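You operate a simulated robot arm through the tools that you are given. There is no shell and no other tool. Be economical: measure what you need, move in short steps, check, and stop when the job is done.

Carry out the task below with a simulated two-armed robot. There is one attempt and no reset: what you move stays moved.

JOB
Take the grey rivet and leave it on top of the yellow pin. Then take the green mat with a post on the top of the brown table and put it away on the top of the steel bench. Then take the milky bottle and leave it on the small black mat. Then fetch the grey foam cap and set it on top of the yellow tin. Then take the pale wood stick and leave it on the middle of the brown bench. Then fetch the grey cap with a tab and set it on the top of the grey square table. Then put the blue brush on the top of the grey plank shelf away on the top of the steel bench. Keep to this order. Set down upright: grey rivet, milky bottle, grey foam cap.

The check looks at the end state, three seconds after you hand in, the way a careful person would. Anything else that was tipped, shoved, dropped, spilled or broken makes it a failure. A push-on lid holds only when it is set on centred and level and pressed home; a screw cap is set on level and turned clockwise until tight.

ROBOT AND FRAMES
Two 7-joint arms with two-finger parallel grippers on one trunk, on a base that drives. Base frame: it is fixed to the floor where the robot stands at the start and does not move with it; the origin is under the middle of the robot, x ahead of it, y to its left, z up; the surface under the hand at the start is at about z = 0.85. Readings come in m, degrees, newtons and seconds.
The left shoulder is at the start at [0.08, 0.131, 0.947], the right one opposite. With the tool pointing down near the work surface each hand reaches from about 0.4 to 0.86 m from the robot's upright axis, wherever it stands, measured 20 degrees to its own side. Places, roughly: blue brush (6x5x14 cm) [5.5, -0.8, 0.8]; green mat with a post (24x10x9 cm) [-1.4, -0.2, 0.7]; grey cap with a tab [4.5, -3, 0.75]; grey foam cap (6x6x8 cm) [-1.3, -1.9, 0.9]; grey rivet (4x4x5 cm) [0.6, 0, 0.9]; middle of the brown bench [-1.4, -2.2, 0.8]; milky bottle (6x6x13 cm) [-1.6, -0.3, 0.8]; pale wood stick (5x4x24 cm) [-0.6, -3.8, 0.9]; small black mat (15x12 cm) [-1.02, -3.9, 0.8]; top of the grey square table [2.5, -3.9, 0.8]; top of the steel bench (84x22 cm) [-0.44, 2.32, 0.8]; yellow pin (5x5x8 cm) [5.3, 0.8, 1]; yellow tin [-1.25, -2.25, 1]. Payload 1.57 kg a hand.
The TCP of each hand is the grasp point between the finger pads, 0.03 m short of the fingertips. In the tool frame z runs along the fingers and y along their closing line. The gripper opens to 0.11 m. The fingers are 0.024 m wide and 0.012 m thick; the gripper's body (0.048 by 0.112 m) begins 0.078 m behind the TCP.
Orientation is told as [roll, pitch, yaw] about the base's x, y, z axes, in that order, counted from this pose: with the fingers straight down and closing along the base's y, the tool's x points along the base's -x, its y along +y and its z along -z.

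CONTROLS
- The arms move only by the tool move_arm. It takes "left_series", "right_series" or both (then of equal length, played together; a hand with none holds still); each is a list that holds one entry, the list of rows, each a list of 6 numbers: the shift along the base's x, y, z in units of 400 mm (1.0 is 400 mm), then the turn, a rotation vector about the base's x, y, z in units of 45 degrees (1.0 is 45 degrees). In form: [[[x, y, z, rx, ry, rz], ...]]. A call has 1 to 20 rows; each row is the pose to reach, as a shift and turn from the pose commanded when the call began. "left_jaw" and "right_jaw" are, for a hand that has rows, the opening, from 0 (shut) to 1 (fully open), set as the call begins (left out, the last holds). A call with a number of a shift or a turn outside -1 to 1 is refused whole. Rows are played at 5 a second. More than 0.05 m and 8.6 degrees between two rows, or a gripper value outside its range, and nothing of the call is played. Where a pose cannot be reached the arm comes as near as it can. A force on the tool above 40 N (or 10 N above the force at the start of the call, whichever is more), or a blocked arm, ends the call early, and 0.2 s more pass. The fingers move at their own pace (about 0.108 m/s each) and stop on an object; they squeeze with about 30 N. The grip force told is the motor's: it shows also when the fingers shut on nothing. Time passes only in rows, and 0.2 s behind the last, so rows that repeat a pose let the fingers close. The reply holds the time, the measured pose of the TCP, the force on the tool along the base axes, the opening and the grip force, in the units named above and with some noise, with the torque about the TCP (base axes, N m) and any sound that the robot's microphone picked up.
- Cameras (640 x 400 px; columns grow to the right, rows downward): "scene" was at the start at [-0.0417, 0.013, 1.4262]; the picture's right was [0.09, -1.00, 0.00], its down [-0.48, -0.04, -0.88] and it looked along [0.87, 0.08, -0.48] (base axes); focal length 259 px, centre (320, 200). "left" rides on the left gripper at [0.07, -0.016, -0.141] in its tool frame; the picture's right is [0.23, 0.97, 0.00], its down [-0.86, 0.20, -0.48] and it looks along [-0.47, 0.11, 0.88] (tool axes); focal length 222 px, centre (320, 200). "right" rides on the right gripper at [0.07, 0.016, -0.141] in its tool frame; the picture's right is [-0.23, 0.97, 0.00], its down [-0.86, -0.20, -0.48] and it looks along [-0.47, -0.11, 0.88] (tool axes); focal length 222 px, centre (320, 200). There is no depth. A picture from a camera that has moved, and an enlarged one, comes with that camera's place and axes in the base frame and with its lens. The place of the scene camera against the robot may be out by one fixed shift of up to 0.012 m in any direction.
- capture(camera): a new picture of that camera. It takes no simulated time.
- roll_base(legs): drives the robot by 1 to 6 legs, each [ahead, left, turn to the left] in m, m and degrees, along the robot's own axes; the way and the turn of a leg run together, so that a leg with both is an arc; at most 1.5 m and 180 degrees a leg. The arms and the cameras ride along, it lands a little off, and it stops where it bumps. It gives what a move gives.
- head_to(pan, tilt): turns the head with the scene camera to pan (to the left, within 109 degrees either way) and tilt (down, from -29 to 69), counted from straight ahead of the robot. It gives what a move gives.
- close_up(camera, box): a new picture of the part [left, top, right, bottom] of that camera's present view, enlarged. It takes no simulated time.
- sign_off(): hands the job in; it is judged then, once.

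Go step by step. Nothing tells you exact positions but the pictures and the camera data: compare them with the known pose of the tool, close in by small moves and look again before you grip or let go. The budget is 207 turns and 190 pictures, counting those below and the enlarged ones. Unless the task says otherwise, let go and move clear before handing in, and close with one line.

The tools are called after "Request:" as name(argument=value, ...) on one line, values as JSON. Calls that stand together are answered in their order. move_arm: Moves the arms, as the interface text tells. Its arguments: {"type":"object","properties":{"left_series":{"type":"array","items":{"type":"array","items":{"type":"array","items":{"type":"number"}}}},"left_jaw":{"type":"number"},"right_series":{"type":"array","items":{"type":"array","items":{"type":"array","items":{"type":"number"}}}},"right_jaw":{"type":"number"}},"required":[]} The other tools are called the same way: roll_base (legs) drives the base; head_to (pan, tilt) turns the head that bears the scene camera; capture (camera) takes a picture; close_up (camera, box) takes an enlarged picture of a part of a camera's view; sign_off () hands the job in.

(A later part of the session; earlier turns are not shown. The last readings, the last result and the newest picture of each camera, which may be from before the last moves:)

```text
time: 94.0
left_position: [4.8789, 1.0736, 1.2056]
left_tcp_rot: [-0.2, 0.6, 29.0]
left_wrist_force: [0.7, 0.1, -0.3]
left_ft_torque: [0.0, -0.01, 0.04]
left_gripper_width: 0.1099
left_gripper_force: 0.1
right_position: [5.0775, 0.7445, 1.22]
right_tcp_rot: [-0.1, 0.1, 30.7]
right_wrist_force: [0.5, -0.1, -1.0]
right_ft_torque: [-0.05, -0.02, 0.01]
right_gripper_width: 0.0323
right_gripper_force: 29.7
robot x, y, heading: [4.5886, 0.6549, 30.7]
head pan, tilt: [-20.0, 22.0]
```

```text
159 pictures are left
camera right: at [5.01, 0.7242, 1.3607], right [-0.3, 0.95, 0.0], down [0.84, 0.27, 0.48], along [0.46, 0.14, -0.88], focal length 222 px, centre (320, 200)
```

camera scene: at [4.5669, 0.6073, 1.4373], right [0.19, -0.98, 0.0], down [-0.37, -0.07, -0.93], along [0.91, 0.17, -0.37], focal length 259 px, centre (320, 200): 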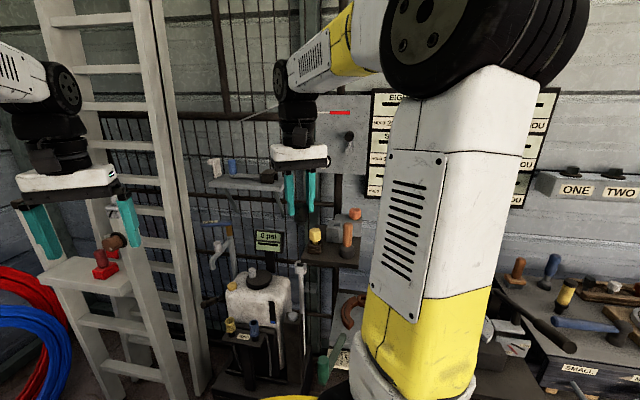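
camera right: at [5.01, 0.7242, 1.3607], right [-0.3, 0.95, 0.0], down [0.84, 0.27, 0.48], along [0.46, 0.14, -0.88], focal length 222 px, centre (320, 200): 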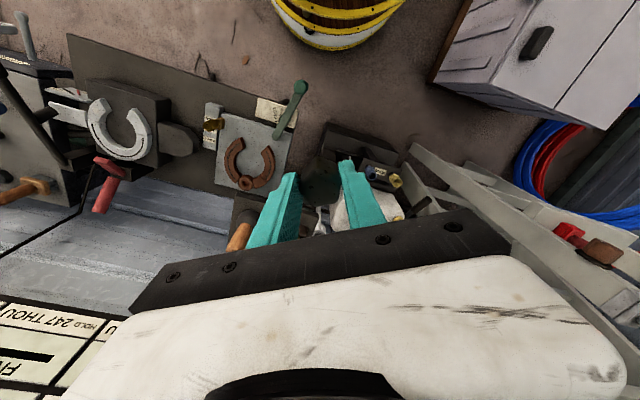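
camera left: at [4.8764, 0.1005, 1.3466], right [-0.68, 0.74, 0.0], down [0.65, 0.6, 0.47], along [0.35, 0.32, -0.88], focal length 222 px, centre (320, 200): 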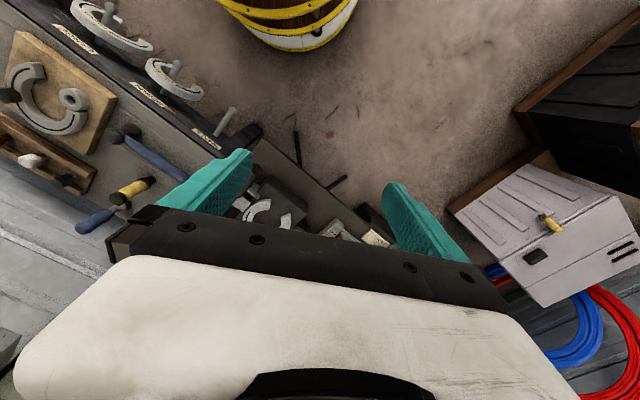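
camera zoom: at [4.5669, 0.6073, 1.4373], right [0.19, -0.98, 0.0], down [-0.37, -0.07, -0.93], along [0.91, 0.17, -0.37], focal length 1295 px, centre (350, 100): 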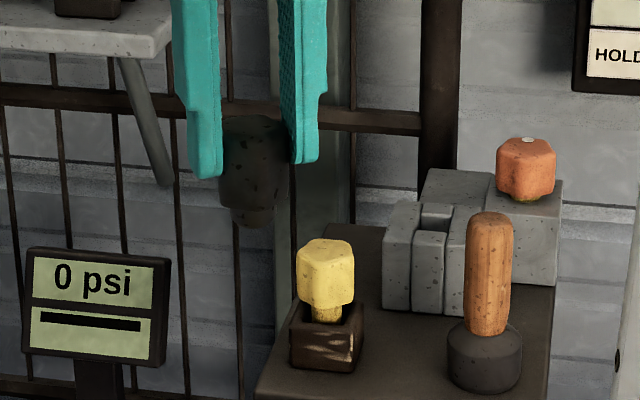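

Triangulating from both views, the pin top is near (5.355, 0.772, 1.00). I bring the right hand towards it, still high, and look with the wrist camera.

Request:
move_arm(right_series=[[[0.1, 0.01, 0, 0, 0, 0], [0.2, 0.02, 0, 0, 0, 0], [0.3, 0.03, 0, 0, 0, 0], [0.4, 0.04, 0, 0, 0, 0], [0.5, 0.05, -0.02, 0, 0, 0], [0.5, 0.05, -0.02, 0, 0, 0]]])

Request:
capture(camera="right")

Request:
close_up(camera="scene", box=[250, 180, 378, 260])

```text
time: 95.4
left_position: [4.8797, 1.0755, 1.2052]
left_tcp_rot: [-0.2, 0.6, 29.0]
left_wrist_force: [0.1, 1.4, 0.8]
left_ft_torque: [0.04, 0.01, 0.01]
left_gripper_width: 0.1101
left_gripper_force: 0.0
right_position: [5.2776, 0.7656, 1.211]
right_tcp_rot: [0.0, 0.1, 30.7]
right_wrist_force: [-0.5, 0.7, -0.8]
right_ft_torque: [0.04, 0.01, 0.0]
right_gripper_width: 0.0325
right_gripper_force: 30.1
robot x, y, heading: [4.5887, 0.6572, 30.7]
head pan, tilt: [-20.0, 22.0]
```

```text
158 pictures are left
camera right: at [5.2102, 0.7446, 1.3526], right [-0.3, 0.95, 0.0], down [0.84, 0.27, 0.48], along [0.45, 0.14, -0.88], focal length 222 px, centre (320, 200)
```

right: 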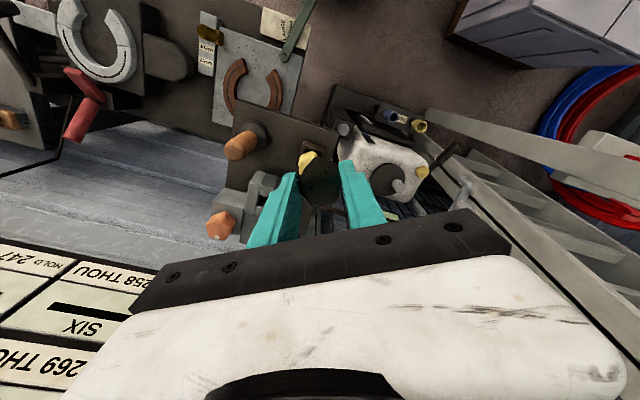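

```text
5.00 times, centred on (314, 220) of scene
camera zoom: at [4.567, 0.6072, 1.4372], right [0.19, -0.98, 0.0], down [-0.37, -0.07, -0.93], along [0.91, 0.17, -0.37], focal length 1295 px, centre (350, 100)
```

zoom: 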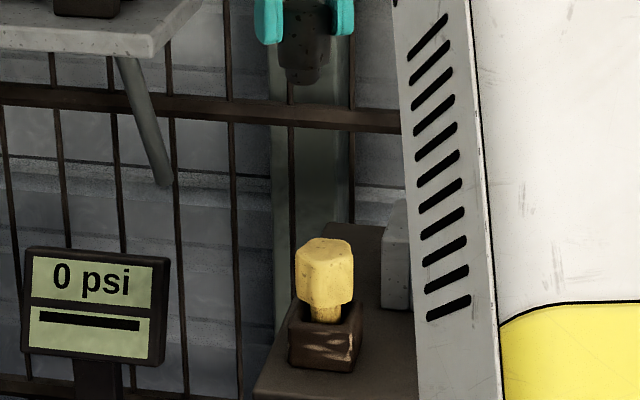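

I pull back 7 cm to see the pin unobstructed with the wrist camera.

Request:
move_arm(right_series=[[[-0.1, -0.03, -0.05, 0, 0, 0], [-0.2, -0.06, -0.1, 0, 0, 0], [-0.2, -0.06, -0.1, 0, 0, 0]]])

Request:
close_up(camera="right", box=[200, 80, 440, 230])

```text
time: 96.2
left_position: [4.8806, 1.0742, 1.2051]
left_tcp_rot: [-0.2, 0.6, 29.0]
left_wrist_force: [0.0, -0.4, 0.1]
left_ft_torque: [0.0, -0.01, 0.02]
left_gripper_width: 0.11
left_gripper_force: 0.1
right_position: [5.1968, 0.7416, 1.1726]
right_tcp_rot: [0.0, 0.2, 30.7]
right_wrist_force: [0.0, 0.0, -0.6]
right_ft_torque: [0.03, -0.01, 0.03]
right_gripper_width: 0.0322
right_gripper_force: 29.8
robot x, y, heading: [4.5896, 0.6544, 30.7]
head pan, tilt: [-20.0, 22.0]
```

```text
2.67 times, centred on (320, 155) of right
camera zoom: at [5.1295, 0.7198, 1.3128], right [-0.3, 0.95, 0.0], down [0.84, 0.27, 0.48], along [0.46, 0.14, -0.88], focal length 592 px, centre (320, 320)
```

zoom: 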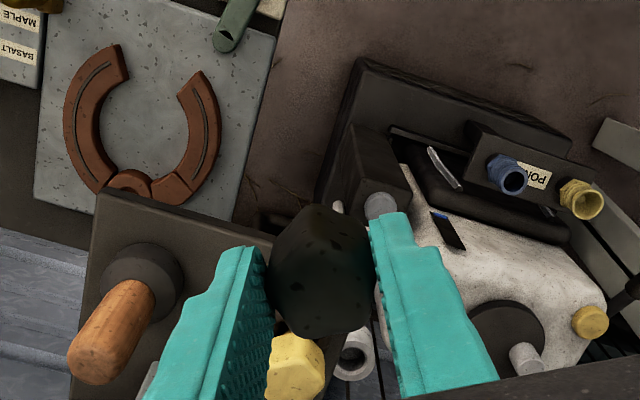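

The pin shows between the fingers behind the rivet. To pin down its height, I take a second, higher wrist view.

Request:
move_arm(right_series=[[[-0.02, -0.05, 0.1, 0, 0, 0], [-0.04, -0.1, 0.2, 0, 0, 0], [-0.05, -0.12, 0.3, 0, 0, 0], [-0.05, -0.12, 0.3, 0, 0, 0]]])

Request:
close_up(camera="right", box=[200, 80, 440, 230])

```text
time: 97.2
left_position: [4.88, 1.0743, 1.2057]
left_tcp_rot: [-0.3, 0.6, 29.0]
left_wrist_force: [0.7, 0.2, 0.2]
left_ft_torque: [0.04, -0.04, -0.01]
left_gripper_width: 0.1096
left_gripper_force: 0.1
right_position: [5.178, 0.693, 1.2923]
right_tcp_rot: [0.0, 0.2, 30.7]
right_wrist_force: [0.8, 0.5, 0.1]
right_ft_torque: [-0.02, 0.02, 0.03]
right_gripper_width: 0.0326
right_gripper_force: 30.2
robot x, y, heading: [4.5838, 0.6573, 30.5]
head pan, tilt: [-20.0, 22.0]
```

```text
2.67 times, centred on (320, 155) of right
camera zoom: at [5.1103, 0.672, 1.4335], right [-0.3, 0.95, 0.0], down [0.84, 0.27, 0.48], along [0.46, 0.14, -0.88], focal length 592 px, centre (320, 320)
```

zoom: 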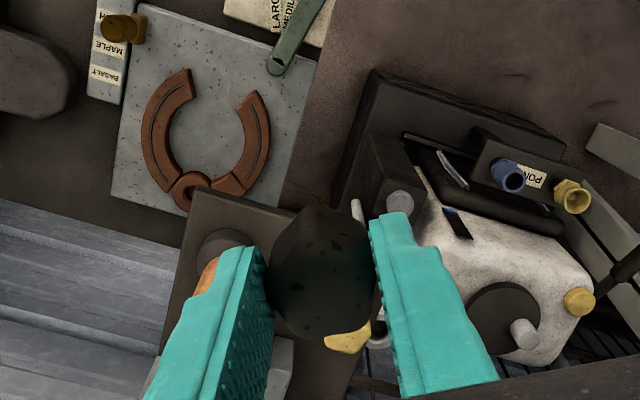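

Estimates converge on a pin top near (5.343, 0.769, 0.995). I hover the rivet about 5 cm above it and look.

Request:
move_arm(right_series=[[[0.1, 0.045, -0.05, 0, 0, 0], [0.2, 0.09, -0.1, 0, 0, 0], [0.3, 0.14, -0.15, 0, 0, 0], [0.4125, 0.19, -0.18, 0, 0, 0], [0.4125, 0.19, -0.28, 0, 0, 0], [0.4125, 0.19, -0.38, 0, 0, 0], [0.4125, 0.19, -0.48, 0, 0, 0], [0.4125, 0.19, -0.48, 0, 0, 0]]])

Request:
close_up(camera="right", box=[200, 80, 440, 230])

Request:
close_up(camera="scene", box=[250, 180, 378, 260])

```text
refused: row 4 steps farther than a row can; nothing moved
```

```text
2.67 times, centred on (320, 155) of right
camera zoom: at [5.1103, 0.672, 1.4335], right [-0.3, 0.95, 0.0], down [0.84, 0.27, 0.48], along [0.46, 0.14, -0.88], focal length 592 px, centre (320, 320)
```

zoom: 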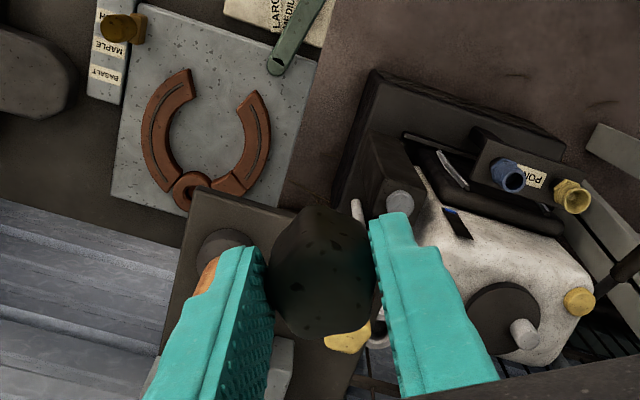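

```text
5.00 times, centred on (314, 220) of scene
camera zoom: at [4.5669, 0.6072, 1.4372], right [0.19, -0.98, 0.0], down [-0.37, -0.07, -0.93], along [0.91, 0.17, -0.37], focal length 1295 px, centre (350, 100)
```

zoom: 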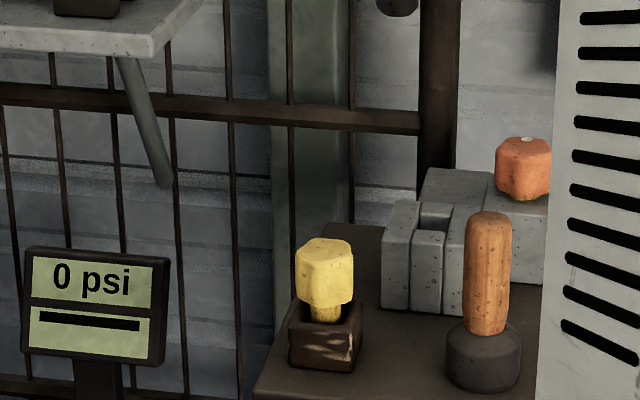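

Same plan with smaller steps.

Request:
move_arm(right_series=[[[0.09, 0.045, -0.04, 0, 0, 0], [0.18, 0.09, -0.08, 0, 0, 0], [0.27, 0.13, -0.12, 0, 0, 0], [0.36, 0.17, -0.16, 0, 0, 0], [0.4125, 0.19, -0.2, 0, 0, 0], [0.4125, 0.19, -0.3, 0, 0, 0], [0.4125, 0.19, -0.4, 0, 0, 0], [0.4125, 0.19, -0.48, 0, 0, 0], [0.4125, 0.19, -0.48, 0, 0, 0]]])

Request:
close_up(camera="right", box=[200, 80, 440, 230])

Request:
close_up(camera="scene", box=[250, 180, 378, 260])

```text
time: 99.2
left_position: [4.8782, 1.0748, 1.2045]
left_tcp_rot: [-0.2, 0.6, 29.0]
left_wrist_force: [0.0, 0.9, 0.2]
left_ft_torque: [0.03, 0.02, -0.01]
left_gripper_width: 0.1099
left_gripper_force: 0.1
right_position: [5.3442, 0.7696, 1.0987]
right_tcp_rot: [0.0, 0.1, 30.6]
right_wrist_force: [-0.3, 0.1, -0.6]
right_ft_torque: [-0.05, 0.01, 0.0]
right_gripper_width: 0.0323
right_gripper_force: 30.4
robot x, y, heading: [4.5899, 0.6579, 30.8]
head pan, tilt: [-20.0, 22.0]
```

```text
2.67 times, centred on (320, 155) of right
camera zoom: at [5.276, 0.748, 1.2393], right [-0.3, 0.95, 0.0], down [0.84, 0.26, 0.48], along [0.46, 0.14, -0.88], focal length 592 px, centre (320, 320)
```

zoom: 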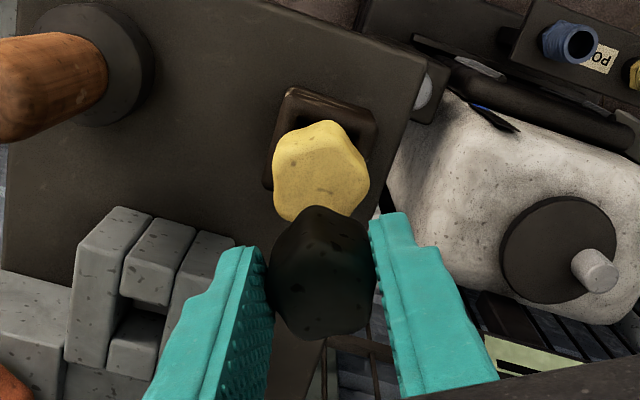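

```text
5.00 times, centred on (314, 220) of scene
camera zoom: at [4.567, 0.6072, 1.4372], right [0.19, -0.98, 0.0], down [-0.37, -0.07, -0.93], along [0.91, 0.17, -0.37], focal length 1295 px, centre (350, 100)
```

zoom: 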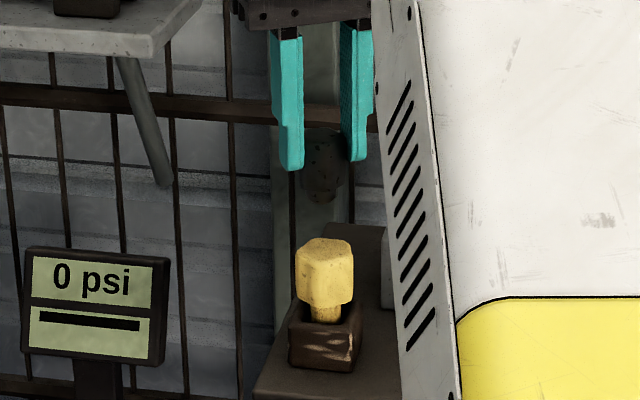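

The pin is now clearly visible: centre about (5.337, 0.767), top about 0.99. I adjust a few mm and descend to 2 cm above.

Request:
move_arm(right_series=[[[-0.018, -0.006, -0.05, 0, 0, 0], [-0.018, -0.006, -0.09, 0, 0, 0], [-0.018, -0.006, -0.09, 0, 0, 0]]])

Request:
close_up(camera="right", box=[240, 100, 400, 200])

Request:
close_up(camera="scene", box=[282, 200, 346, 240])

```text
time: 100.0
left_position: [4.8795, 1.074, 1.2043]
left_tcp_rot: [-0.2, 0.6, 29.0]
left_wrist_force: [-0.6, -0.2, 0.0]
left_ft_torque: [0.0, -0.01, 0.0]
left_gripper_width: 0.11
left_gripper_force: 0.1
right_position: [5.3353, 0.7665, 1.0639]
right_tcp_rot: [-0.1, -0.1, 30.7]
right_wrist_force: [-0.7, -0.3, 7.9]
right_ft_torque: [0.01, -0.03, 0.02]
right_gripper_width: 0.0321
right_gripper_force: 29.5
robot x, y, heading: [4.587, 0.654, 30.7]
head pan, tilt: [-20.0, 22.0]
```

```text
4.00 times, centred on (320, 150) of right
camera zoom: at [5.2681, 0.7456, 1.2046], right [-0.3, 0.95, 0.0], down [0.84, 0.27, 0.48], along [0.46, 0.14, -0.88], focal length 888 px, centre (320, 400)
```

zoom: 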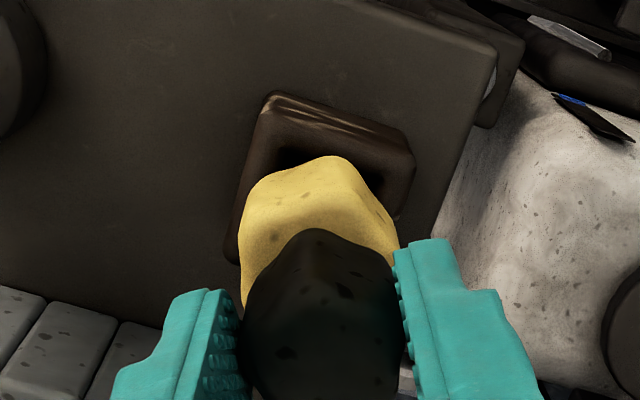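

```text
10.00 times, centred on (314, 220) of scene
camera zoom: at [4.5666, 0.6072, 1.4372], right [0.19, -0.98, 0.0], down [-0.37, -0.07, -0.93], along [0.91, 0.17, -0.37], focal length 2591 px, centre (380, 0)
```

zoom: 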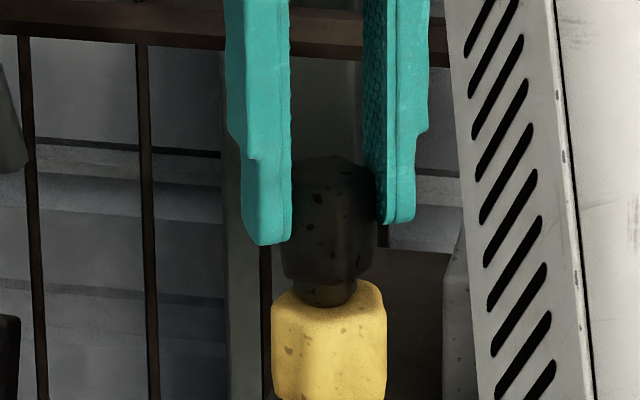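

Contact is felt already (8 N) and the stem is centred on the pin's top. I release by opening a little, then rise.

Request:
move_arm(right_series=[[[0, 0, 0.0, 0, 0, 0], [0, 0, 0.0, 0, 0, 0]]], right_jaw=0.6)

Request:
close_up(camera="scene", box=[266, 190, 362, 250])

```text
time: 100.6
left_position: [4.8802, 1.0741, 1.2039]
left_tcp_rot: [-0.3, 0.6, 29.0]
left_wrist_force: [-0.2, -0.6, -0.5]
left_ft_torque: [0.0, 0.0, 0.0]
left_gripper_width: 0.1102
left_gripper_force: 0.0
right_position: [5.3365, 0.7671, 1.0628]
right_tcp_rot: [0.0, 0.2, 30.7]
right_wrist_force: [0.1, -0.2, -0.1]
right_ft_torque: [0.0, -0.01, 0.02]
right_gripper_width: 0.0659
right_gripper_force: 0.0
robot x, y, heading: [4.5872, 0.6541, 30.6]
head pan, tilt: [-20.0, 22.0]
```

```text
6.67 times, centred on (314, 220) of scene
camera zoom: at [4.567, 0.6072, 1.4372], right [0.19, -0.98, 0.0], down [-0.37, -0.07, -0.93], along [0.91, 0.17, -0.37], focal length 1727 px, centre (360, 67)
```

zoom: 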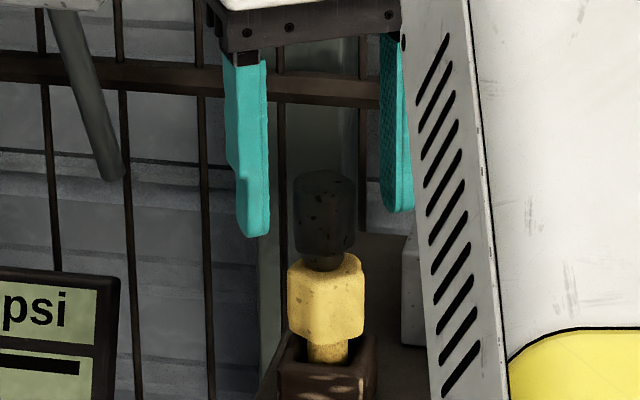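

The rivet stands on the pin. I rise and pull back.

Request:
move_arm(right_series=[[[0, 0, 0.06, 0, 0, 0], [0, 0, 0.16, 0, 0, 0], [0, 0, 0.27, 0, 0, 0], [0, 0, 0.38, 0, 0, 0], [-0.12, -0.01, 0.38, 0, 0, 0], [-0.24, -0.02, 0.38, 0, 0, 0], [-0.36, -0.03, 0.38, 0, 0, 0], [-0.48, -0.04, 0.38, 0, 0, 0], [-0.6, -0.05, 0.38, 0, 0, 0]]])

Request:
close_up(camera="scene", box=[250, 180, 378, 260])

Request:
head_to(pan=-75, tilt=20)

Request:
capture(camera="scene")

```text
time: 102.6
left_position: [4.8797, 1.075, 1.2044]
left_tcp_rot: [-0.2, 0.5, 29.0]
left_wrist_force: [0.2, -0.2, 0.6]
left_ft_torque: [-0.01, 0.06, -0.02]
left_gripper_width: 0.11
left_gripper_force: 0.1
right_position: [5.0951, 0.7468, 1.2156]
right_tcp_rot: [-0.1, 0.2, 30.7]
right_wrist_force: [0.4, -0.2, 0.1]
right_ft_torque: [-0.02, 0.05, 0.02]
right_gripper_width: 0.066
right_gripper_force: 0.0
robot x, y, heading: [4.5862, 0.6586, 31.0]
head pan, tilt: [-20.0, 22.0]
```

```text
5.00 times, centred on (314, 220) of scene
camera zoom: at [4.5674, 0.6074, 1.4372], right [0.19, -0.98, 0.0], down [-0.37, -0.07, -0.93], along [0.91, 0.17, -0.38], focal length 1295 px, centre (350, 100)
```

zoom: 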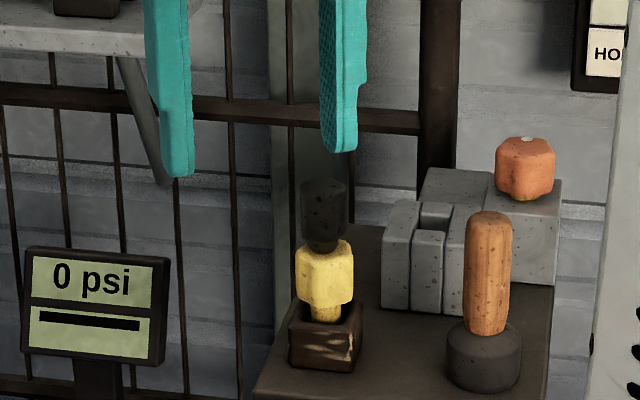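

```text
time: 103.9
left_position: [4.8791, 1.074, 1.2043]
left_tcp_rot: [-0.1, 0.6, 29.1]
left_wrist_force: [-0.1, -0.3, 0.0]
left_ft_torque: [0.02, 0.01, -0.01]
left_gripper_width: 0.1097
left_gripper_force: 0.1
right_position: [5.0961, 0.7473, 1.2157]
right_tcp_rot: [-0.1, 0.1, 30.7]
right_wrist_force: [-1.1, 0.2, 0.2]
right_ft_torque: [0.01, -0.02, 0.01]
right_gripper_width: 0.0661
right_gripper_force: 0.1
robot x, y, heading: [4.5868, 0.658, 30.5]
head pan, tilt: [-75.0, 20.0]
```

```text
146 pictures are left
camera scene: at [4.5424, 0.525, 1.4405], right [-0.7, -0.72, 0.0], down [-0.25, 0.24, -0.94], along [0.67, -0.66, -0.34], focal length 259 px, centre (320, 200)
```

scene: 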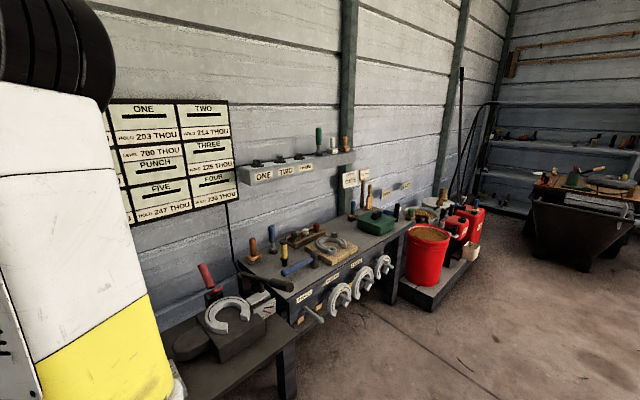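

The rivet rests upright on the pin. Next is the green mat with a post on the brown table; I drive back the way I came, first turning in the open floor.

Request:
roll_base(legs=[[-0.696, -0.703, 0], [0, 0, -131], [1.4, -0.04, 0]])

Request:
head_to(pan=0, tilt=15)

Request:
capture(camera="scene")

```text
time: 121.0
left_position: [4.1736, -2.1591, 1.2047]
left_tcp_rot: [-0.3, 0.5, -102.9]
left_wrist_force: [0.3, 0.3, -0.3]
left_ft_torque: [-0.04, -0.02, -0.03]
left_gripper_width: 0.1101
left_gripper_force: 0.0
right_position: [3.786, -2.1017, 1.2154]
right_tcp_rot: [0.0, 0.1, -101.1]
right_wrist_force: [-0.7, 1.2, 0.2]
right_ft_torque: [0.02, -0.03, 0.01]
right_gripper_width: 0.0657
right_gripper_force: 0.2
robot x, y, heading: [4.0585, -1.6616, -101.1]
head pan, tilt: [-75.0, 20.0]
```

```text
time: 122.5
left_position: [4.1741, -2.1596, 1.2051]
left_tcp_rot: [-0.1, 0.6, -102.9]
left_wrist_force: [-0.3, 0.0, 0.1]
left_ft_torque: [-0.01, -0.01, -0.01]
left_gripper_width: 0.1102
left_gripper_force: 0.0
right_position: [3.7845, -2.1029, 1.2155]
right_tcp_rot: [0.0, 0.1, -101.1]
right_wrist_force: [1.3, -0.7, 0.0]
right_ft_torque: [-0.01, -0.02, -0.01]
right_gripper_width: 0.066
right_gripper_force: 0.0
robot x, y, heading: [4.0544, -1.6648, -101.2]
head pan, tilt: [0.0, 15.0]
```

```text
145 pictures are left
camera scene: at [4.0727, -1.6133, 1.4486], right [-0.98, 0.19, 0.0], down [0.05, 0.25, -0.97], along [-0.19, -0.95, -0.26], focal length 259 px, centre (320, 200)
```

scene: 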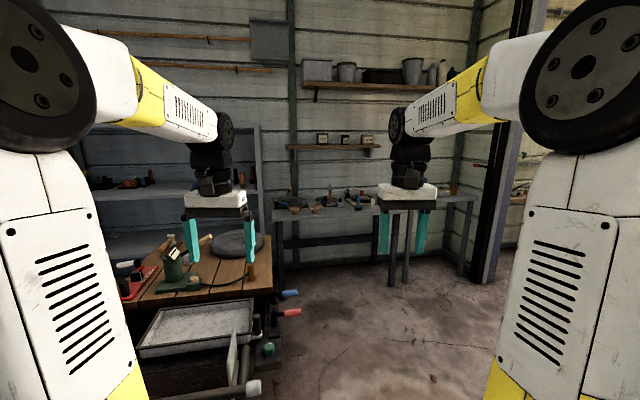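

I turn right in stages and go around the cart toward the passage.

Request:
roll_base(legs=[[0, 0, -40], [0.78, 0, 0], [0, 0, -12], [1.2, 0, 0], [0, 0, -27]])

Request:
capture(camera="scene")

```text
time: 136.4
left_position: [1.9116, -2.8888, 1.2046]
left_tcp_rot: [-0.1, 0.6, 177.8]
left_wrist_force: [0.3, 0.0, -0.2]
left_ft_torque: [-0.01, 0.01, -0.01]
left_gripper_width: 0.11
left_gripper_force: 0.1
right_position: [1.8984, -2.4971, 1.2142]
right_tcp_rot: [0.1, 0.1, 179.5]
right_wrist_force: [0.1, -0.4, 0.7]
right_ft_torque: [-0.02, 0.0, -0.04]
right_gripper_width: 0.0661
right_gripper_force: 0.1
robot x, y, heading: [2.3745, -2.6812, 179.3]
head pan, tilt: [0.0, 15.0]
```

```text
144 pictures are left
camera scene: at [2.4318, -2.6785, 1.4486], right [0.01, 1.0, 0.0], down [0.26, 0.0, -0.97], along [-0.97, 0.01, -0.26], focal length 259 px, centre (320, 200)
```

scene: 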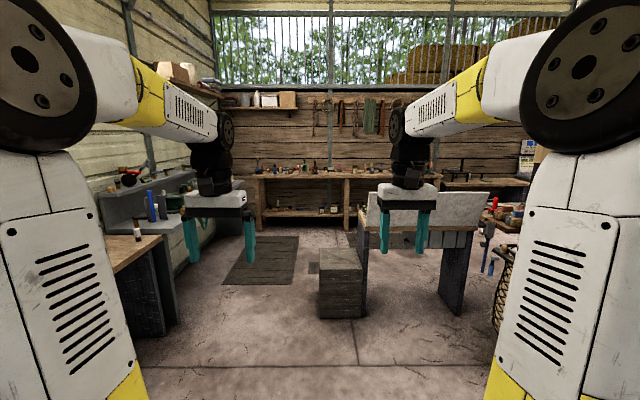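

The passage is ahead; I shift left clear of the hanging cylinder and the low box and drive through, then turn right into the corridor.

Request:
roll_base(legs=[[0, 0.25, 0.5], [1.0, 0.17, 0], [1.3, 0, 0], [0.42, 0, 0], [0, 0, -90]])

Request:
capture(camera="scene")

```text
time: 155.2
left_position: [-0.5603, -2.6229, 1.2046]
left_tcp_rot: [-0.1, 0.6, 88.3]
left_wrist_force: [-0.6, 0.1, 0.3]
left_ft_torque: [0.01, 0.01, -0.02]
left_gripper_width: 0.1101
left_gripper_force: 0.1
right_position: [-0.1685, -2.6034, 1.2147]
right_tcp_rot: [0.0, 0.1, 90.0]
right_wrist_force: [-0.1, -0.9, -0.2]
right_ft_torque: [-0.04, -0.01, 0.0]
right_gripper_width: 0.0659
right_gripper_force: 0.1
robot x, y, heading: [-0.3501, -3.0863, 90.1]
head pan, tilt: [0.0, 15.0]
```

```text
143 pictures are left
camera scene: at [-0.3426, -3.1281, 1.4486], right [1.0, 0.0, 0.0], down [0.0, -0.26, -0.97], along [0.0, 0.97, -0.26], focal length 259 px, centre (320, 200)
```

scene: 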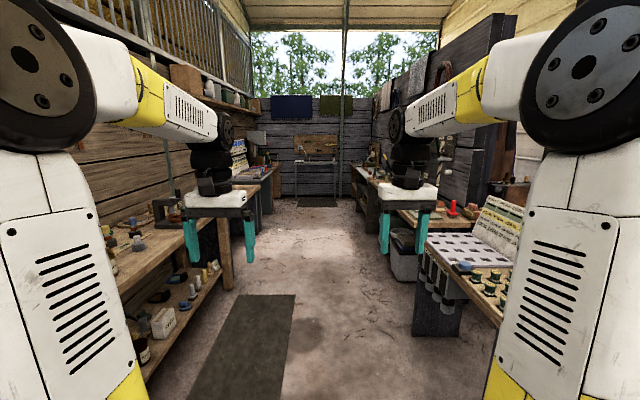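

I drive up the corridor to y about -0.3 and turn left to face the brown table.

Request:
roll_base(legs=[[1.4, 0, 0], [1.4, 0, 0], [0, 0, 90]])

Request:
head_to(pan=0, tilt=25)

Request:
capture(camera="scene")

```text
time: 172.6
left_position: [-0.8026, -0.4843, 1.2037]
left_tcp_rot: [-0.2, 0.6, 177.8]
left_wrist_force: [0.8, -0.1, 0.4]
left_ft_torque: [0.03, 0.0, 0.02]
left_gripper_width: 0.1102
left_gripper_force: 0.1
right_position: [-0.8179, -0.0904, 1.2154]
right_tcp_rot: [0.0, 0.1, 179.5]
right_wrist_force: [0.4, 0.1, -0.4]
right_ft_torque: [-0.05, 0.02, 0.05]
right_gripper_width: 0.0661
right_gripper_force: 0.0
robot x, y, heading: [-0.3389, -0.2799, 179.6]
head pan, tilt: [0.0, 15.0]
```

```text
time: 173.3
left_position: [-0.8033, -0.4842, 1.2043]
left_tcp_rot: [-0.2, 0.5, 177.9]
left_wrist_force: [1.6, -0.2, 0.8]
left_ft_torque: [0.0, -0.01, -0.02]
left_gripper_width: 0.1099
left_gripper_force: 0.0
right_position: [-0.8179, -0.0909, 1.2152]
right_tcp_rot: [0.0, 0.1, 179.4]
right_wrist_force: [0.5, -0.4, -0.1]
right_ft_torque: [0.02, -0.02, 0.02]
right_gripper_width: 0.0661
right_gripper_force: 0.1
robot x, y, heading: [-0.3361, -0.2737, 179.6]
head pan, tilt: [0.0, 25.0]
```

```text
142 pictures are left
camera scene: at [-0.2826, -0.2729, 1.4324], right [0.01, 1.0, 0.0], down [0.42, 0.0, -0.91], along [-0.91, 0.01, -0.42], focal length 259 px, centre (320, 200)
```

scene: 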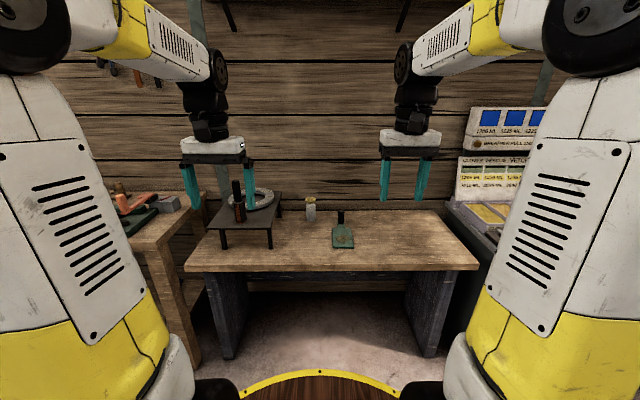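

I see a green paddle-like thing with a dark post and the milky bottle on the table; zooming.

Request:
close_up(camera="scene", box=[230, 170, 390, 270])

Request:
roll_base(legs=[[0.3, 0, 0]])

Request:
capture(camera="scene")

```text
4.00 times, centred on (310, 220) of scene
camera zoom: at [-0.2826, -0.2729, 1.4324], right [0.01, 1.0, 0.0], down [0.42, 0.0, -0.91], along [-0.91, 0.01, -0.42], focal length 1036 px, centre (360, 120)
```

zoom: 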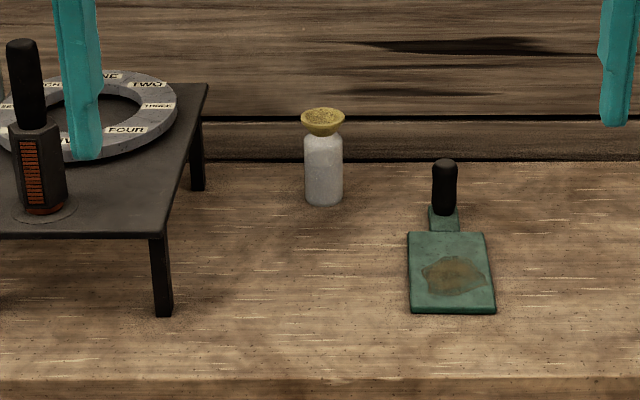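

```text
time: 175.3
left_position: [-1.1022, -0.4833, 1.2047]
left_tcp_rot: [-0.2, 0.6, 178.0]
left_wrist_force: [-0.6, 0.3, -0.3]
left_ft_torque: [-0.06, 0.02, 0.03]
left_gripper_width: 0.1102
left_gripper_force: 0.1
right_position: [-1.1183, -0.0906, 1.2151]
right_tcp_rot: [0.0, 0.1, 179.6]
right_wrist_force: [-0.2, 0.6, 0.7]
right_ft_torque: [-0.02, 0.03, -0.01]
right_gripper_width: 0.066
right_gripper_force: 0.1
robot x, y, heading: [-0.6407, -0.2726, 179.8]
head pan, tilt: [0.0, 25.0]
```

```text
140 pictures are left
camera scene: at [-0.5819, -0.2704, 1.4324], right [0.01, 1.0, 0.0], down [0.42, 0.0, -0.91], along [-0.91, 0.01, -0.42], focal length 259 px, centre (320, 200)
```

scene: 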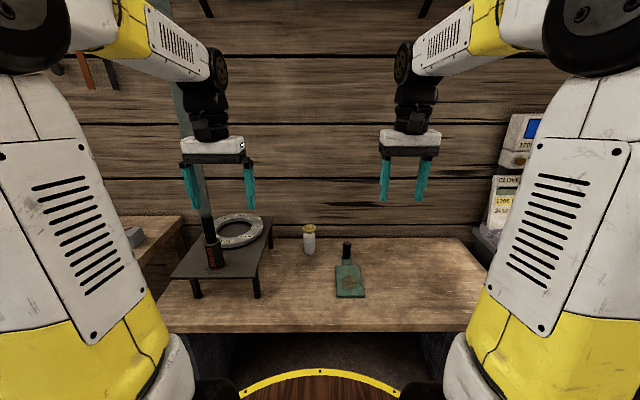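

I look with the right wrist camera.

Request:
move_arm(right_series=[[[-0.1, -0.03, -0.05, 0, 0, 0], [-0.2, -0.06, -0.1, 0, 0, 0], [-0.3, -0.09, -0.15, 0, 0, 0], [-0.4, -0.12, -0.2, 0, 0, 0], [-0.5, -0.13, -0.25, 0, 0, 0], [-0.5, -0.13, -0.35, 0, 0, 0], [-0.5, -0.13, -0.35, 0, 0, 0]]], right_jaw=1)

Request:
capture(camera="right")

Request:
close_up(camera="scene", box=[270, 200, 398, 280])

```text
time: 176.9
left_position: [-1.1015, -0.4822, 1.2039]
left_tcp_rot: [-0.2, 0.6, 177.9]
left_wrist_force: [0.5, 0.1, -0.3]
left_ft_torque: [-0.01, 0.01, 0.0]
left_gripper_width: 0.1101
left_gripper_force: 0.0
right_position: [-1.3175, -0.1428, 1.075]
right_tcp_rot: [0.0, 0.0, 179.6]
right_wrist_force: [-1.1, -0.2, -0.3]
right_ft_torque: [-0.01, -0.02, -0.01]
right_gripper_width: 0.1099
right_gripper_force: 0.1
robot x, y, heading: [-0.6386, -0.2768, 179.7]
head pan, tilt: [0.0, 25.0]
```

```text
139 pictures are left
camera right: at [-1.249, -0.1592, 1.2153], right [-0.23, -0.97, 0.0], down [-0.85, 0.21, 0.48], along [-0.46, 0.11, -0.88], focal length 222 px, centre (320, 200)
```

right: 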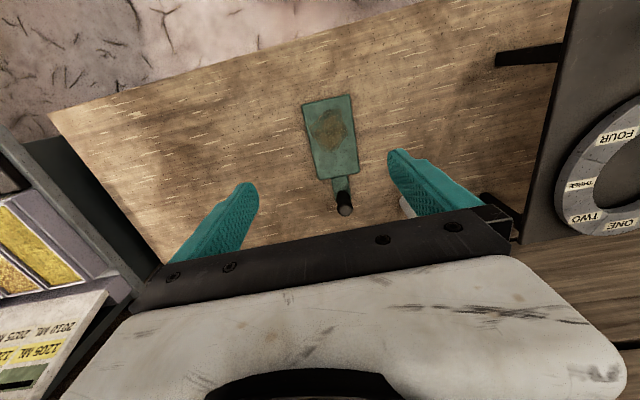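

```text
5.00 times, centred on (334, 240) of scene
camera zoom: at [-0.5822, -0.2704, 1.4324], right [0.01, 1.0, 0.0], down [0.42, 0.0, -0.91], along [-0.91, 0.01, -0.42], focal length 1295 px, centre (250, 0)
```

zoom: 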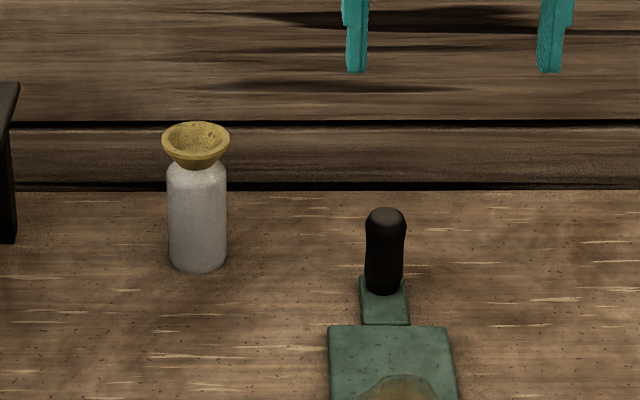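

The post stands at about (-1.475, -0.15), 0.75-0.83 high. I turn the gripper 90 degrees so the fingers close along the mat's length, while moving above the post.

Request:
move_arm(right_series=[[[-0.06, 0, 0, 0, 0, 0.166], [-0.12, 0, 0, 0, 0, 0.333], [-0.18, 0, 0, 0, 0, 0.5], [-0.24, 0, 0, 0, 0, 0.666], [-0.32, -0.01, 0, 0, 0, 0.833], [-0.39, -0.02, 0, 0, 0, 1]]])

Request:
move_arm(right_series=[[[0, 0, 0, 0, 0, 0.166], [0, 0, 0, 0, 0, 0.333], [0, 0, 0, 0, 0, 0.5], [0, 0, 0, 0, 0, 0.666], [0, 0, 0, 0, 0, 0.833], [0, 0, 0, 0, 0, 1], [0, 0, 0, 0, 0, 1]]])

Request:
capture(camera="right")

Request:
capture(camera="scene")

```text
time: 178.3
left_position: [-1.1027, -0.4838, 1.2038]
left_tcp_rot: [-0.2, 0.6, 177.9]
left_wrist_force: [0.5, 0.1, 0.6]
left_ft_torque: [-0.03, 0.05, -0.03]
left_gripper_width: 0.11
left_gripper_force: 0.0
right_position: [-1.426, -0.1396, 1.063]
right_tcp_rot: [0.1, 0.3, -135.4]
right_wrist_force: [0.1, 1.1, 0.6]
right_ft_torque: [0.0, 0.0, 0.0]
right_gripper_width: 0.1101
right_gripper_force: 0.0
right hand out of reach, approached as far as the arm can: row 5, 6
robot x, y, heading: [-0.6384, -0.2746, 179.9]
head pan, tilt: [0.0, 25.0]
```

```text
time: 179.9
left_position: [-1.1023, -0.4827, 1.2053]
left_tcp_rot: [-0.2, 0.7, 178.0]
left_wrist_force: [-0.2, -0.1, -0.6]
left_ft_torque: [0.0, 0.0, 0.03]
left_gripper_width: 0.11
left_gripper_force: 0.1
right_position: [-1.4266, -0.1416, 1.0618]
right_tcp_rot: [-0.1, 0.1, -90.2]
right_wrist_force: [0.4, -0.4, 0.1]
right_ft_torque: [0.0, 0.01, -0.02]
right_gripper_width: 0.11
right_gripper_force: 0.0
robot x, y, heading: [-0.6402, -0.276, 179.3]
head pan, tilt: [0.0, 25.0]
```

```text
137 pictures are left
camera right: at [-1.41, -0.0716, 1.203], right [0.97, -0.23, 0.0], down [-0.2, -0.85, 0.48], along [-0.11, -0.46, -0.88], focal length 222 px, centre (320, 200)
```

right: 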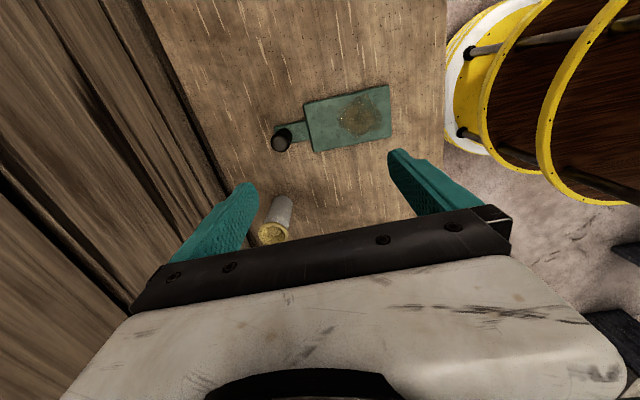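

```text
136 pictures are left
camera scene: at [-0.5822, -0.2704, 1.4324], right [0.01, 1.0, 0.0], down [0.42, 0.0, -0.91], along [-0.91, 0.01, -0.42], focal length 259 px, centre (320, 200)
```

scene: 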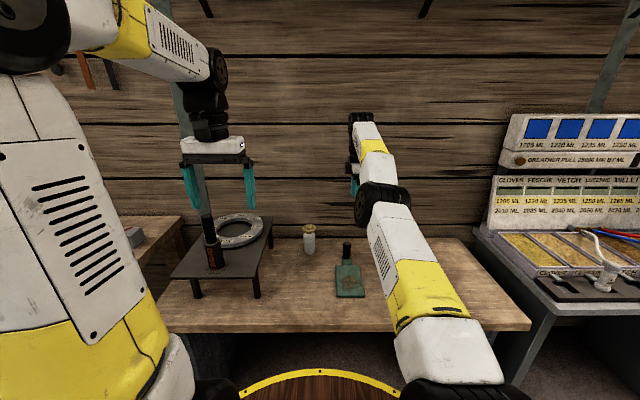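

The arm is at its limit, so I retract slightly and move the base 0.13 m closer, then recheck.

Request:
move_arm(right_series=[[[0.1, 0, 0, 0, 0, 0], [0.2, 0, 0, 0, 0, 0]]])

Request:
roll_base(legs=[[0.14, 0, 0]])

Request:
capture(camera="right")

```text
time: 180.6
left_position: [-1.1024, -0.4835, 1.204]
left_tcp_rot: [-0.2, 0.6, 178.0]
left_wrist_force: [0.2, -0.5, -0.1]
left_ft_torque: [0.0, -0.02, -0.01]
left_gripper_width: 0.1099
left_gripper_force: 0.1
right_position: [-1.421, -0.1412, 1.0797]
right_tcp_rot: [0.2, 0.1, -90.5]
right_wrist_force: [-0.1, 0.3, 0.3]
right_ft_torque: [0.03, 0.02, -0.04]
right_gripper_width: 0.1102
right_gripper_force: 0.0
right hand out of reach, approached as far as the arm can: row 1, 2
robot x, y, heading: [-0.6332, -0.274, 179.4]
head pan, tilt: [0.0, 25.0]
```

```text
time: 181.9
left_position: [-1.2433, -0.4827, 1.2049]
left_tcp_rot: [-0.2, 0.7, 178.0]
left_wrist_force: [0.9, 0.2, -0.2]
left_ft_torque: [-0.02, 0.03, -0.03]
left_gripper_width: 0.1099
left_gripper_force: 0.2
right_position: [-1.5623, -0.1417, 1.0805]
right_tcp_rot: [0.1, 0.1, -90.4]
right_wrist_force: [0.0, 0.3, 0.7]
right_ft_torque: [-0.01, 0.05, 0.02]
right_gripper_width: 0.1102
right_gripper_force: 0.1
robot x, y, heading: [-0.7801, -0.2751, 179.6]
head pan, tilt: [0.0, 25.0]
```

```text
135 pictures are left
camera right: at [-1.5451, -0.0727, 1.2212], right [0.97, -0.23, 0.0], down [-0.21, -0.85, 0.48], along [-0.11, -0.46, -0.88], focal length 222 px, centre (320, 200)
```

right: 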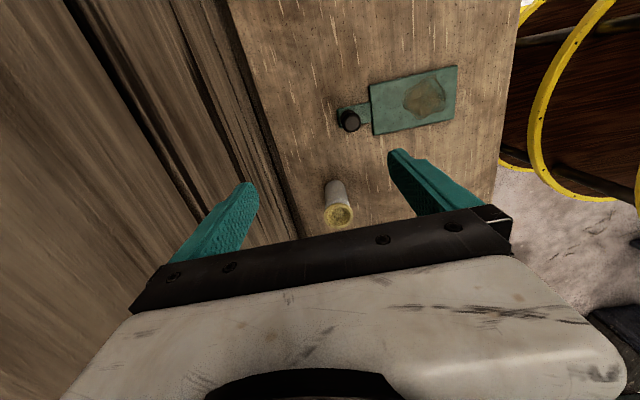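

I issue a no-motion call to see where the hand settles.

Request:
move_arm(right_series=[[[0, 0, 0, 0, 0, 0], [0, 0, 0, 0, 0, 0], [0, 0, 0, 0, 0, 0]]])

```text
time: 182.7
left_position: [-1.2447, -0.4818, 1.205]
left_tcp_rot: [-0.2, 0.5, 178.0]
left_wrist_force: [0.1, -0.3, -0.7]
left_ft_torque: [0.01, 0.01, 0.02]
left_gripper_width: 0.11
left_gripper_force: 0.0
right_position: [-1.5625, -0.1416, 1.0806]
right_tcp_rot: [0.1, 0.1, -90.5]
right_wrist_force: [-0.7, -0.2, -0.1]
right_ft_torque: [0.01, 0.01, 0.02]
right_gripper_width: 0.1102
right_gripper_force: 0.1
robot x, y, heading: [-0.7793, -0.2752, 179.5]
head pan, tilt: [0.0, 25.0]
```

Now I move over the post and lower part way.

Request:
move_arm(right_series=[[[0.09, 0, 0, 0, 0, 0], [0.185, -0.005, 0, 0, 0, 0], [0.185, -0.005, -0.1, 0, 0, 0], [0.185, -0.005, -0.2, 0, 0, 0], [0.185, -0.005, -0.3, 0, 0, 0], [0.185, -0.005, -0.38, 0, 0, 0], [0.185, -0.005, -0.38, 0, 0, 0]]])

Request:
capture(camera="right")

Request:
close_up(camera="scene", box=[270, 220, 430, 320])

```text
time: 184.3
left_position: [-1.2424, -0.4822, 1.2042]
left_tcp_rot: [-0.2, 0.6, 178.0]
left_wrist_force: [0.0, -0.6, 0.1]
left_ft_torque: [0.03, 0.01, 0.03]
left_gripper_width: 0.11
left_gripper_force: 0.1
right_position: [-1.5918, -0.1494, 0.9427]
right_tcp_rot: [0.3, 0.1, -90.3]
right_wrist_force: [0.8, 0.7, 0.4]
right_ft_torque: [0.03, -0.01, -0.03]
right_gripper_width: 0.1099
right_gripper_force: 0.1
right hand out of reach, approached as far as the arm can: row 1, 2, 3, 4, 5, 6, 7
robot x, y, heading: [-0.7817, -0.2764, 179.5]
head pan, tilt: [0.0, 25.0]
```

```text
134 pictures are left
camera right: at [-1.5754, -0.0807, 1.0825], right [0.97, -0.23, 0.0], down [-0.21, -0.85, 0.48], along [-0.11, -0.46, -0.88], focal length 222 px, centre (320, 200)
```

right: 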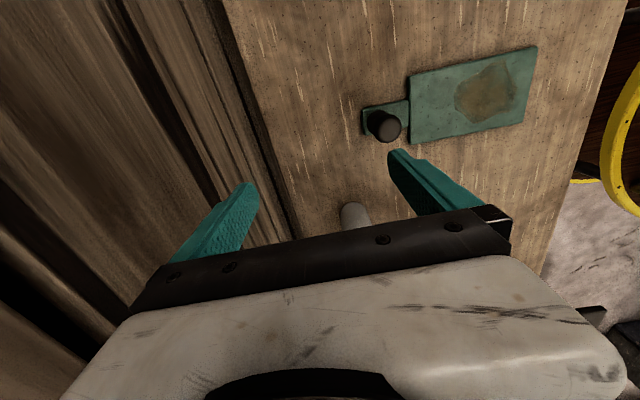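

```text
4.00 times, centred on (350, 270) of scene
camera zoom: at [-0.7233, -0.2695, 1.4324], right [0.01, 1.0, 0.0], down [0.42, 0.0, -0.91], along [-0.91, 0.01, -0.42], focal length 1036 px, centre (200, -80)
```

zoom: 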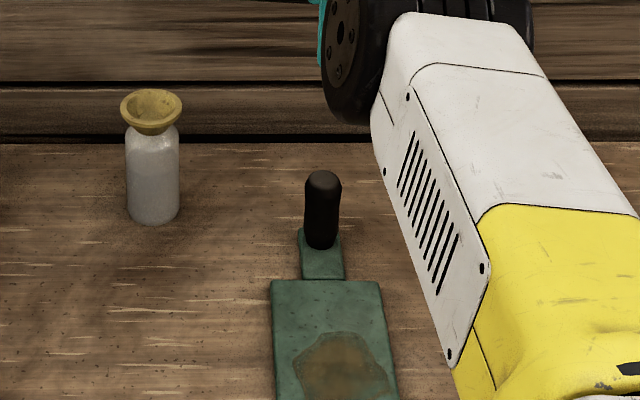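

That wrist direction drives the arm into its limits. I raise the hand, rotate back and will use the opposite rotation.

Request:
move_arm(right_series=[[[0, 0, 0.1, 0, 0, -0.166], [0.02, 0, 0.2, 0, 0, -0.333], [0.04, 0, 0.3, 0, 0, -0.5], [0.08, 0, 0.35, 0, 0, -0.666], [0.12, 0, 0.4, 0, 0, -0.833], [0.16, 0, 0.4, 0, 0, -1]]])

Request:
move_arm(right_series=[[[0.05, 0, 0, 0, 0, -0.166], [0.1, 0, 0, 0, 0, -0.333], [0.15, 0, 0, 0, 0, -0.5], [0.2, 0, 0, 0, 0, -0.666], [0.25, 0, 0, 0, 0, -0.833], [0.25, 0, 0, 0, 0, -1], [0.25, 0, 0, 0, 0, -1]]])

Request:
capture(camera="scene")

```text
time: 185.7
left_position: [-1.2433, -0.4823, 1.2057]
left_tcp_rot: [-0.2, 0.6, 178.0]
left_wrist_force: [-0.8, 0.3, -0.4]
left_ft_torque: [0.0, -0.04, 0.04]
left_gripper_width: 0.1101
left_gripper_force: 0.0
right_position: [-1.5272, -0.1497, 1.1046]
right_tcp_rot: [0.1, 0.1, -135.5]
right_wrist_force: [-1.2, -1.0, 0.2]
right_ft_torque: [0.02, -0.01, -0.01]
right_gripper_width: 0.1097
right_gripper_force: 0.1
right hand out of reach, approached as far as the arm can: row 1, 2, 3
robot x, y, heading: [-0.7813, -0.2764, 179.5]
head pan, tilt: [0.0, 25.0]
```

```text
time: 187.3
left_position: [-1.2433, -0.4814, 1.205]
left_tcp_rot: [-0.1, 0.4, 178.0]
left_wrist_force: [-1.1, 0.2, 0.1]
left_ft_torque: [-0.02, 0.0, 0.01]
left_gripper_width: 0.11
left_gripper_force: 0.1
right_position: [-1.4277, -0.1498, 1.1044]
right_tcp_rot: [0.1, 0.1, 179.5]
right_wrist_force: [-1.0, -0.6, 0.6]
right_ft_torque: [0.01, 0.0, -0.01]
right_gripper_width: 0.1099
right_gripper_force: 0.0
robot x, y, heading: [-0.7798, -0.2753, 179.6]
head pan, tilt: [0.0, 25.0]
```

```text
132 pictures are left
camera scene: at [-0.7232, -0.2695, 1.4324], right [0.01, 1.0, 0.0], down [0.42, 0.0, -0.91], along [-0.91, 0.01, -0.42], focal length 259 px, centre (320, 200)
```

scene: 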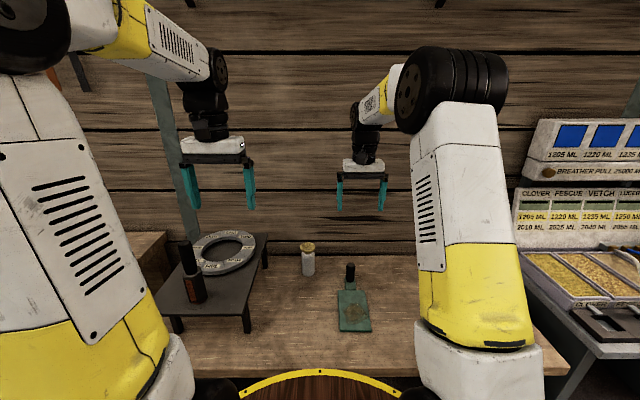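

Now rotating the other way, staying high.

Request:
move_arm(right_series=[[[0, 0, 0, 0, 0, -0.166], [0, 0, 0, 0, 0, -0.333], [0, 0, 0, 0, 0, -0.5], [-0.03, 0, 0, 0, 0, -0.666], [-0.06, 0.01, 0, 0, 0, -0.833], [-0.1, 0.02, 0, 0, 0, -1]]])

Request:
move_arm(right_series=[[[0, 0, 0, 0, 0, -0.166], [0, 0, 0, 0, 0, -0.333], [0, 0, 0, 0, 0, -0.5], [0, 0, 0, 0, 0, -0.666], [-0.03, 0, 0, 0, 0, -0.833], [-0.05, 0, 0, 0, 0, -1], [-0.05, 0, 0, 0, 0, -1]]])

Request:
capture(camera="right")

```text
time: 188.7
left_position: [-1.2439, -0.4818, 1.2043]
left_tcp_rot: [-0.1, 0.5, 177.9]
left_wrist_force: [-0.5, 0.1, 0.0]
left_ft_torque: [0.0, -0.02, 0.0]
left_gripper_width: 0.1098
left_gripper_force: 0.1
right_position: [-1.467, -0.1403, 1.105]
right_tcp_rot: [0.1, 0.1, 134.5]
right_wrist_force: [1.1, 0.3, 0.6]
right_ft_torque: [-0.03, 0.0, -0.01]
right_gripper_width: 0.1099
right_gripper_force: 0.0
robot x, y, heading: [-0.7775, -0.2755, 179.4]
head pan, tilt: [0.0, 25.0]
```

```text
time: 190.3
left_position: [-1.243, -0.4831, 1.2044]
left_tcp_rot: [-0.2, 0.5, 178.0]
left_wrist_force: [0.2, -0.4, 0.4]
left_ft_torque: [-0.04, -0.01, 0.03]
left_gripper_width: 0.1098
left_gripper_force: 0.1
right_position: [-1.4865, -0.1405, 1.104]
right_tcp_rot: [0.0, 0.0, 89.5]
right_wrist_force: [0.3, 0.5, -0.3]
right_ft_torque: [0.01, 0.01, -0.03]
right_gripper_width: 0.1101
right_gripper_force: 0.1
robot x, y, heading: [-0.7766, -0.2751, 179.5]
head pan, tilt: [0.0, 25.0]
```

```text
131 pictures are left
camera right: at [-1.5035, -0.2101, 1.2448], right [-0.97, 0.24, 0.0], down [0.21, 0.85, 0.48], along [0.11, 0.46, -0.88], focal length 222 px, centre (320, 200)
```

right: 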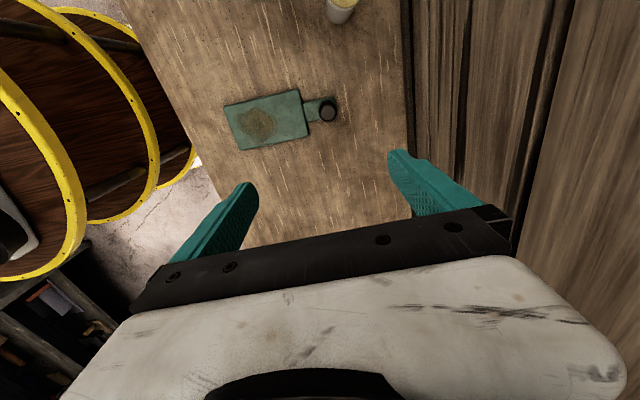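

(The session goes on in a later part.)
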